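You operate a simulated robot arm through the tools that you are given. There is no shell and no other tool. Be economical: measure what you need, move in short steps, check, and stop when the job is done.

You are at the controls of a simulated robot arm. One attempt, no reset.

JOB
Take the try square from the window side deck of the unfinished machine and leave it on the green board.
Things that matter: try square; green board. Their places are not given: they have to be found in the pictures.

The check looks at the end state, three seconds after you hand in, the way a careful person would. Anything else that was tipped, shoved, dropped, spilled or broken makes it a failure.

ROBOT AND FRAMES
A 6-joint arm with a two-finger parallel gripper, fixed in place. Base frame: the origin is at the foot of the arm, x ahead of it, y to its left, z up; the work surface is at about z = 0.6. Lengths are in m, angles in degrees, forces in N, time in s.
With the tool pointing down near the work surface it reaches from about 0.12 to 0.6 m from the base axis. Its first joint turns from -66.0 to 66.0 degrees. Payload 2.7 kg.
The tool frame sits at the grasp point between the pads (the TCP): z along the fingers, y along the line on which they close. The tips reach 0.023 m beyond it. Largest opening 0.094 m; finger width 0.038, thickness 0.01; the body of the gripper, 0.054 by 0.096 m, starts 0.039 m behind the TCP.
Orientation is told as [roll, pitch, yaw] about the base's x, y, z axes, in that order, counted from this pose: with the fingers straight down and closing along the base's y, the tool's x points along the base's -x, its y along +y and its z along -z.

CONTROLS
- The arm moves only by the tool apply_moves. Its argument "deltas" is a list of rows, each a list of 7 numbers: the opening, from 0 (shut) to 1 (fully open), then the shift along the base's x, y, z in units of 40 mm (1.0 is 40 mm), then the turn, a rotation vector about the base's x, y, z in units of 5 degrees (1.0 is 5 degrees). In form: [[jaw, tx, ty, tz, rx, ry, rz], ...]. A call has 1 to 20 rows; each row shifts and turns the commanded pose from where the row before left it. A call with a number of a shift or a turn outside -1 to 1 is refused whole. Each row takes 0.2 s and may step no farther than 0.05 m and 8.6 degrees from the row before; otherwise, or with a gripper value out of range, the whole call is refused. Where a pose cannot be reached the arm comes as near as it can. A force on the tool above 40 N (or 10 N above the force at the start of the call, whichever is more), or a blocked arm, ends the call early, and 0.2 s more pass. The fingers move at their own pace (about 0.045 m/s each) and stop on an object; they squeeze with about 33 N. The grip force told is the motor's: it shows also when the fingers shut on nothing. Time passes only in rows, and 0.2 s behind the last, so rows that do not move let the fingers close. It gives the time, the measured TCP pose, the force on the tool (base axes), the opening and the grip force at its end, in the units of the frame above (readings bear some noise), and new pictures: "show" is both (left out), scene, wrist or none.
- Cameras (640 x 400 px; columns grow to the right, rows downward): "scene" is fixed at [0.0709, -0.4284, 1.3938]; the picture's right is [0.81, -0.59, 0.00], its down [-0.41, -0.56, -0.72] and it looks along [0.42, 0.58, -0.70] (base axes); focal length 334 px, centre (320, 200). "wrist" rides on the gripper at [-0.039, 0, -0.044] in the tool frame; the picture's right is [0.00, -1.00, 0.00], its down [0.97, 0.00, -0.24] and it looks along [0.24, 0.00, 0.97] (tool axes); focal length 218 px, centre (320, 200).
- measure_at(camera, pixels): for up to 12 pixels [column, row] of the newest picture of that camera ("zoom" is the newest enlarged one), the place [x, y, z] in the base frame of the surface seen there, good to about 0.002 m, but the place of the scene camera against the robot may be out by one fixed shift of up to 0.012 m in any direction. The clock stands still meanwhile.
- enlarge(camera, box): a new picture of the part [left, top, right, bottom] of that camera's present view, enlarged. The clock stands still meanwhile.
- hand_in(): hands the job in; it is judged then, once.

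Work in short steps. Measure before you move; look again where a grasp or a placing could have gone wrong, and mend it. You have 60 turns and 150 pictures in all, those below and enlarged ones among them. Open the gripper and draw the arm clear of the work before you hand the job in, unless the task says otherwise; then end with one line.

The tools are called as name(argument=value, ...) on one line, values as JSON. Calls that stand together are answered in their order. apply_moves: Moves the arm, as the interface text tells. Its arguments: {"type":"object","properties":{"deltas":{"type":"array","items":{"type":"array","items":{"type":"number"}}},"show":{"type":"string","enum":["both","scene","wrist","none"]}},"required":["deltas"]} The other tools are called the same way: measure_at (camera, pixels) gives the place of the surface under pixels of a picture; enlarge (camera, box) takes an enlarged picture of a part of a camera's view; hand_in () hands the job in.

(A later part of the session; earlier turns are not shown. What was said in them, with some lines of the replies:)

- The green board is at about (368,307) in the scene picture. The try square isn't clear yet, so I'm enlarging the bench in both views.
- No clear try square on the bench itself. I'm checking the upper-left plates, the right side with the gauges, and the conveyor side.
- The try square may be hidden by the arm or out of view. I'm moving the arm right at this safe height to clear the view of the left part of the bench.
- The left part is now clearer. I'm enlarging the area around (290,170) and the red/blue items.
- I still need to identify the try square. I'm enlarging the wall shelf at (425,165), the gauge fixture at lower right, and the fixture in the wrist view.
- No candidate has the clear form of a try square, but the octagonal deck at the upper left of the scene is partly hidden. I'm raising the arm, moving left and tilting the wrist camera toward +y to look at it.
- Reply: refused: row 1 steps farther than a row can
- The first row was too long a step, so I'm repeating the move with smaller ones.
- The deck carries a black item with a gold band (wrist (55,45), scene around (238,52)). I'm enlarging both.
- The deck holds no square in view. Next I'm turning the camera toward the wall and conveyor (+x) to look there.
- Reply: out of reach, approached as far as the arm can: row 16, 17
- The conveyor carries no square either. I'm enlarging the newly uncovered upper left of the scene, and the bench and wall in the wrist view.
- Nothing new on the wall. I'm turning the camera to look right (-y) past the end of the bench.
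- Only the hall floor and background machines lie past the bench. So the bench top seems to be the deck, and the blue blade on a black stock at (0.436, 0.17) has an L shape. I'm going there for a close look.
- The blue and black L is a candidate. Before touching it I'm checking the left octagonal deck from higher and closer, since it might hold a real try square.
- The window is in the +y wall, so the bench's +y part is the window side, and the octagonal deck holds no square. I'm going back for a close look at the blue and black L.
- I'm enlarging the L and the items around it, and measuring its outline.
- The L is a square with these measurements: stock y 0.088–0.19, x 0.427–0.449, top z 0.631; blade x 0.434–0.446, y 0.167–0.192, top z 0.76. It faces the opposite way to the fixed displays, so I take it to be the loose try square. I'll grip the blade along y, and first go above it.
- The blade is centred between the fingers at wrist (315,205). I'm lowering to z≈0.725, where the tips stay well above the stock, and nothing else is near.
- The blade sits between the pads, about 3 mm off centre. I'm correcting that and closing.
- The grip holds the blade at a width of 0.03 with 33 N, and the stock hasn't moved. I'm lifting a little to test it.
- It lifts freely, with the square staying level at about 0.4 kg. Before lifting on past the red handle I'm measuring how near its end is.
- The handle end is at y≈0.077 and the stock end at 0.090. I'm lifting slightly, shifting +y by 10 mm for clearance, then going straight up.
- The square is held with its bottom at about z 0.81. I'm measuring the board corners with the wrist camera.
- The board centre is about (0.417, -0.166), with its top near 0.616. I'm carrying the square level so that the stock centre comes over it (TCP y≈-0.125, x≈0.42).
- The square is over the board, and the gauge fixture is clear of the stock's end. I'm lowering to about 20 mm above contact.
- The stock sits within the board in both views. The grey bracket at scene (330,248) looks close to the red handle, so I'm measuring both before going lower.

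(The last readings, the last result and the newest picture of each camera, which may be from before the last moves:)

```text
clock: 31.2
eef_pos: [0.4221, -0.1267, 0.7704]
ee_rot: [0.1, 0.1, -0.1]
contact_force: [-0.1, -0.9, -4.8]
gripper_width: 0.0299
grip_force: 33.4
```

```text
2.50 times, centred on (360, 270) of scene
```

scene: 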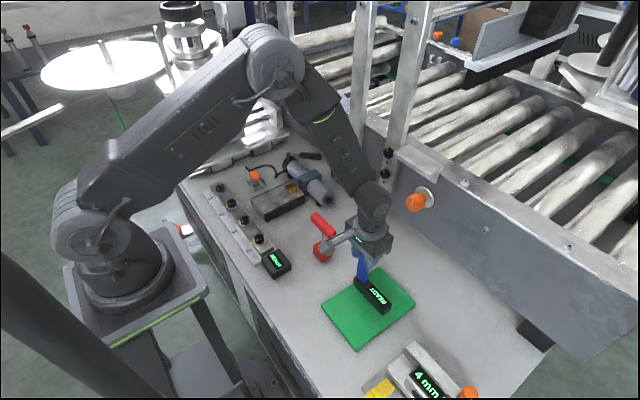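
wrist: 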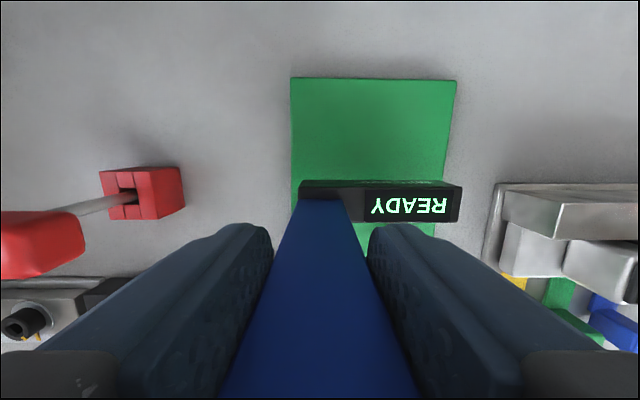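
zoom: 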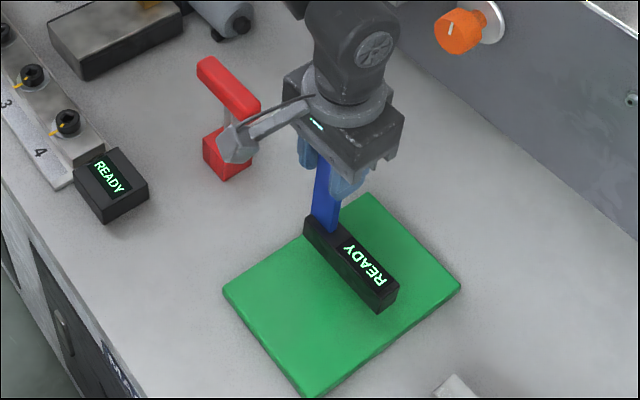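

The bracket is 0.11 m from the handle, so it's clear. I'm lowering slowly toward contact.

apply_moves(deltas=[[0, 0, 0, -0.2, 0, 0, 0], [0, 0, 0, -0.15, 0, 0, 0], [0, 0, 0, -0.1, 0, 0, 0], [0, 0, 0, 0, 0, 0, 0]], show="none")

apply_moves(deltas=[[0, 0, 0, -0.06, 0, 0, 0], [0, 0, 0, 0, 0, 0, 0]], show="none")

apply_moves(deltas=[[0, 0, 0, -0.06, 0, 0, 0], [0, 0, 0, 0, 0, 0, 0]])

```text
clock: 32.2
eef_pos: [0.4202, -0.1287, 0.752]
ee_rot: [0.0, 0.1, 0.0]
contact_force: [0.1, -0.8, -4.4]
gripper_width: 0.0296
grip_force: 32.2
```

```text
clock: 32.8
eef_pos: [0.4214, -0.1265, 0.75]
ee_rot: [0.0, 0.1, -0.1]
contact_force: [0.2, 0.6, -4.1]
gripper_width: 0.0297
grip_force: 32.5
```

```text
clock: 33.4
eef_pos: [0.4211, -0.1266, 0.747]
ee_rot: [0.1, 0.1, 0.0]
contact_force: [0.5, -1.0, -4.6]
gripper_width: 0.0301
grip_force: 33.2
```

scene: 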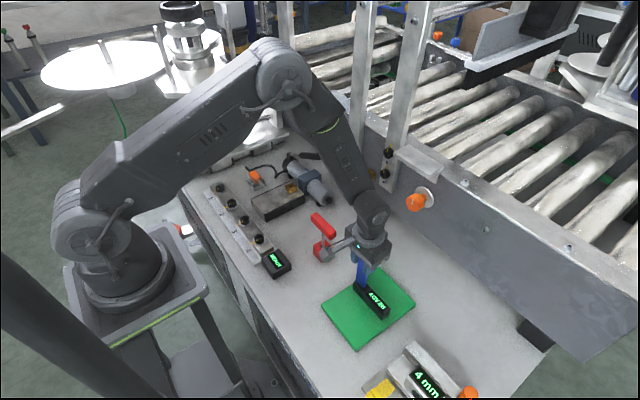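
wrist: 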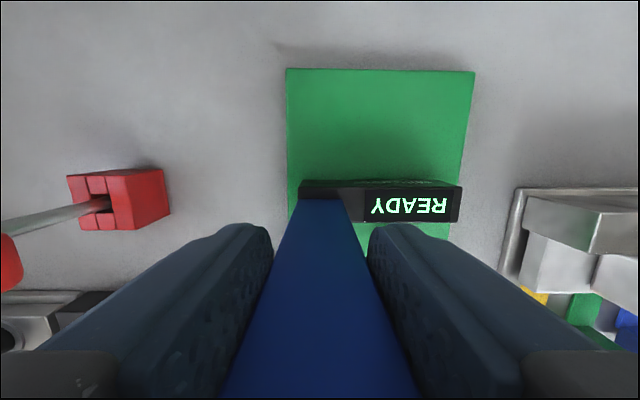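

Force still shows only the carried weight. I'm continuing in 2 mm steps.

apply_moves(deltas=[[0, 0, 0, -0.05, 0, 0, 0], [0, 0, 0, 0, 0, 0, 0]], show="none")

apply_moves(deltas=[[0, 0, 0, -0.04, 0, 0, 0], [0, 0, 0, 0, 0, 0, 0]], show="none")

```text
clock: 34.0
eef_pos: [0.4205, -0.1265, 0.7451]
ee_rot: [0.0, 0.2, -0.1]
contact_force: [0.1, -0.7, -3.6]
gripper_width: 0.0298
grip_force: 33.0
```

```text
clock: 34.6
eef_pos: [0.4216, -0.1271, 0.7443]
ee_rot: [0.1, 0.1, 0.0]
contact_force: [-5.3, 4.6, 18.0]
gripper_width: 0.0297
grip_force: 32.9
```

Force reversed to +18 N, so the stock is on the board. I'm easing up 1 mm and opening.

apply_moves(deltas=[[0, 0, 0, 0.025, 0, 0, 0], [0.4, 0, 0, 0, 0, 0, 0], [0.6, 0, 0, 0, 0, 0, 0], [0.8, 0, 0, 0, 0, 0, 0], [0.8, 0, 0, 0, 0, 0, 0], [0.8, 0, 0, 0, 0, 0, 0]])

```text
clock: 36.0
eef_pos: [0.4207, -0.127, 0.7457]
ee_rot: [0.0, 0.1, -0.1]
contact_force: [-0.6, -0.2, -0.3]
gripper_width: 0.0751
grip_force: 0.0
```

scene: 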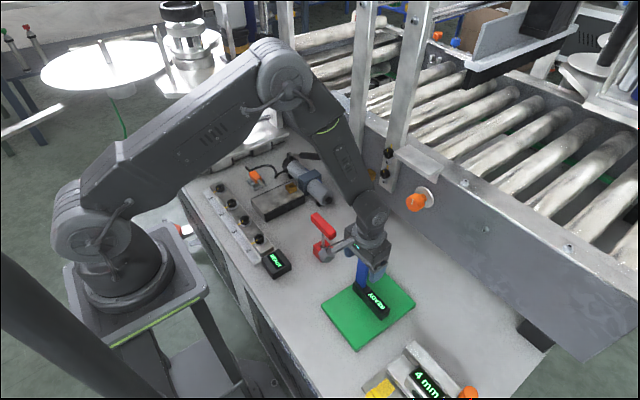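
wrist: 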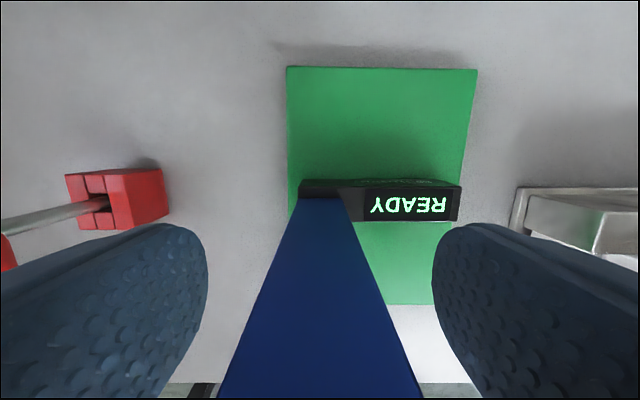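

The square stands on the board by itself. I'm withdrawing straight up, then back toward the base.

apply_moves(deltas=[[0.8, 0, 0, 0.3, 0, 0, 0], [0.8, 0, 0, 0.6, 0, 0, 0], [0.8, 0, 0, 0.8, 0, 0, 0], [0.8, 0, 0, 0.8, 0, 0, 0], [0.8, 0, 0, 0.8, 0, 0, 0], [1, 0, 0, 0.8, 0, 0, 0], [1, -0.6, 0.6, 0.4, 0, 0, 0], [1, -0.6, 0.6, 0, 0, 0, 0], [1, 0, 0.6, 0, 0, 0, 0], [1, 0, 0, 0, 0, 0, 0]])

```text
clock: 38.2
eef_pos: [0.3706, -0.0545, 0.9233]
ee_rot: [0.0, 0.2, 0.1]
contact_force: [0.8, 0.2, -0.1]
gripper_width: 0.0941
grip_force: 0.1
```

scene: 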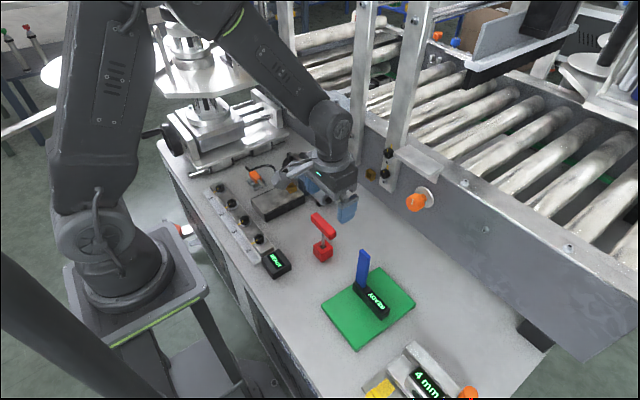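
wrist: 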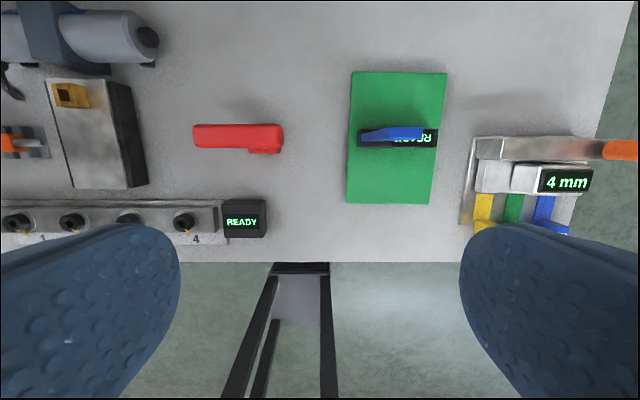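

The square stands upright on the board and nothing else has moved. I'm checking its margins to the board edges.

measure_at(camera="wrist", pixels=[[361, 143], [435, 132], [435, 144], [352, 76], [444, 77], [429, 200], [350, 200], [345, 130]])

enlarge(camera="scene", box=[300, 200, 440, 360])

```text
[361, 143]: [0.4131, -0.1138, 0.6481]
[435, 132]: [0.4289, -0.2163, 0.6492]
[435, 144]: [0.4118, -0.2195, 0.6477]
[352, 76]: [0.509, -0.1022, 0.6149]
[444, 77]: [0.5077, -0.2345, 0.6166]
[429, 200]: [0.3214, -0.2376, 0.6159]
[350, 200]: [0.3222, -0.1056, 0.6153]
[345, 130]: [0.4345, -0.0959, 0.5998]
```

```text
2.50 times, centred on (370, 280) of scene
```

zoom: 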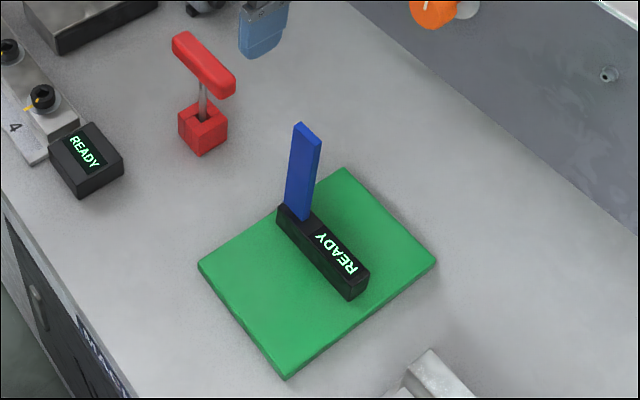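

The stock lies fully on the board, with at least about 10 mm to spare at each end. The gripper is open and clear, so I'm handing in.

hand_in()

```text
The job is handed in.
```

I left the square standing upright on the green board, with the gripper open and clear and nothing else moved. I took the blue-bladed, black-stocked L marked "READY" to be the try square because it was the only L-shaped loose item I found; nothing in the pictures named it.
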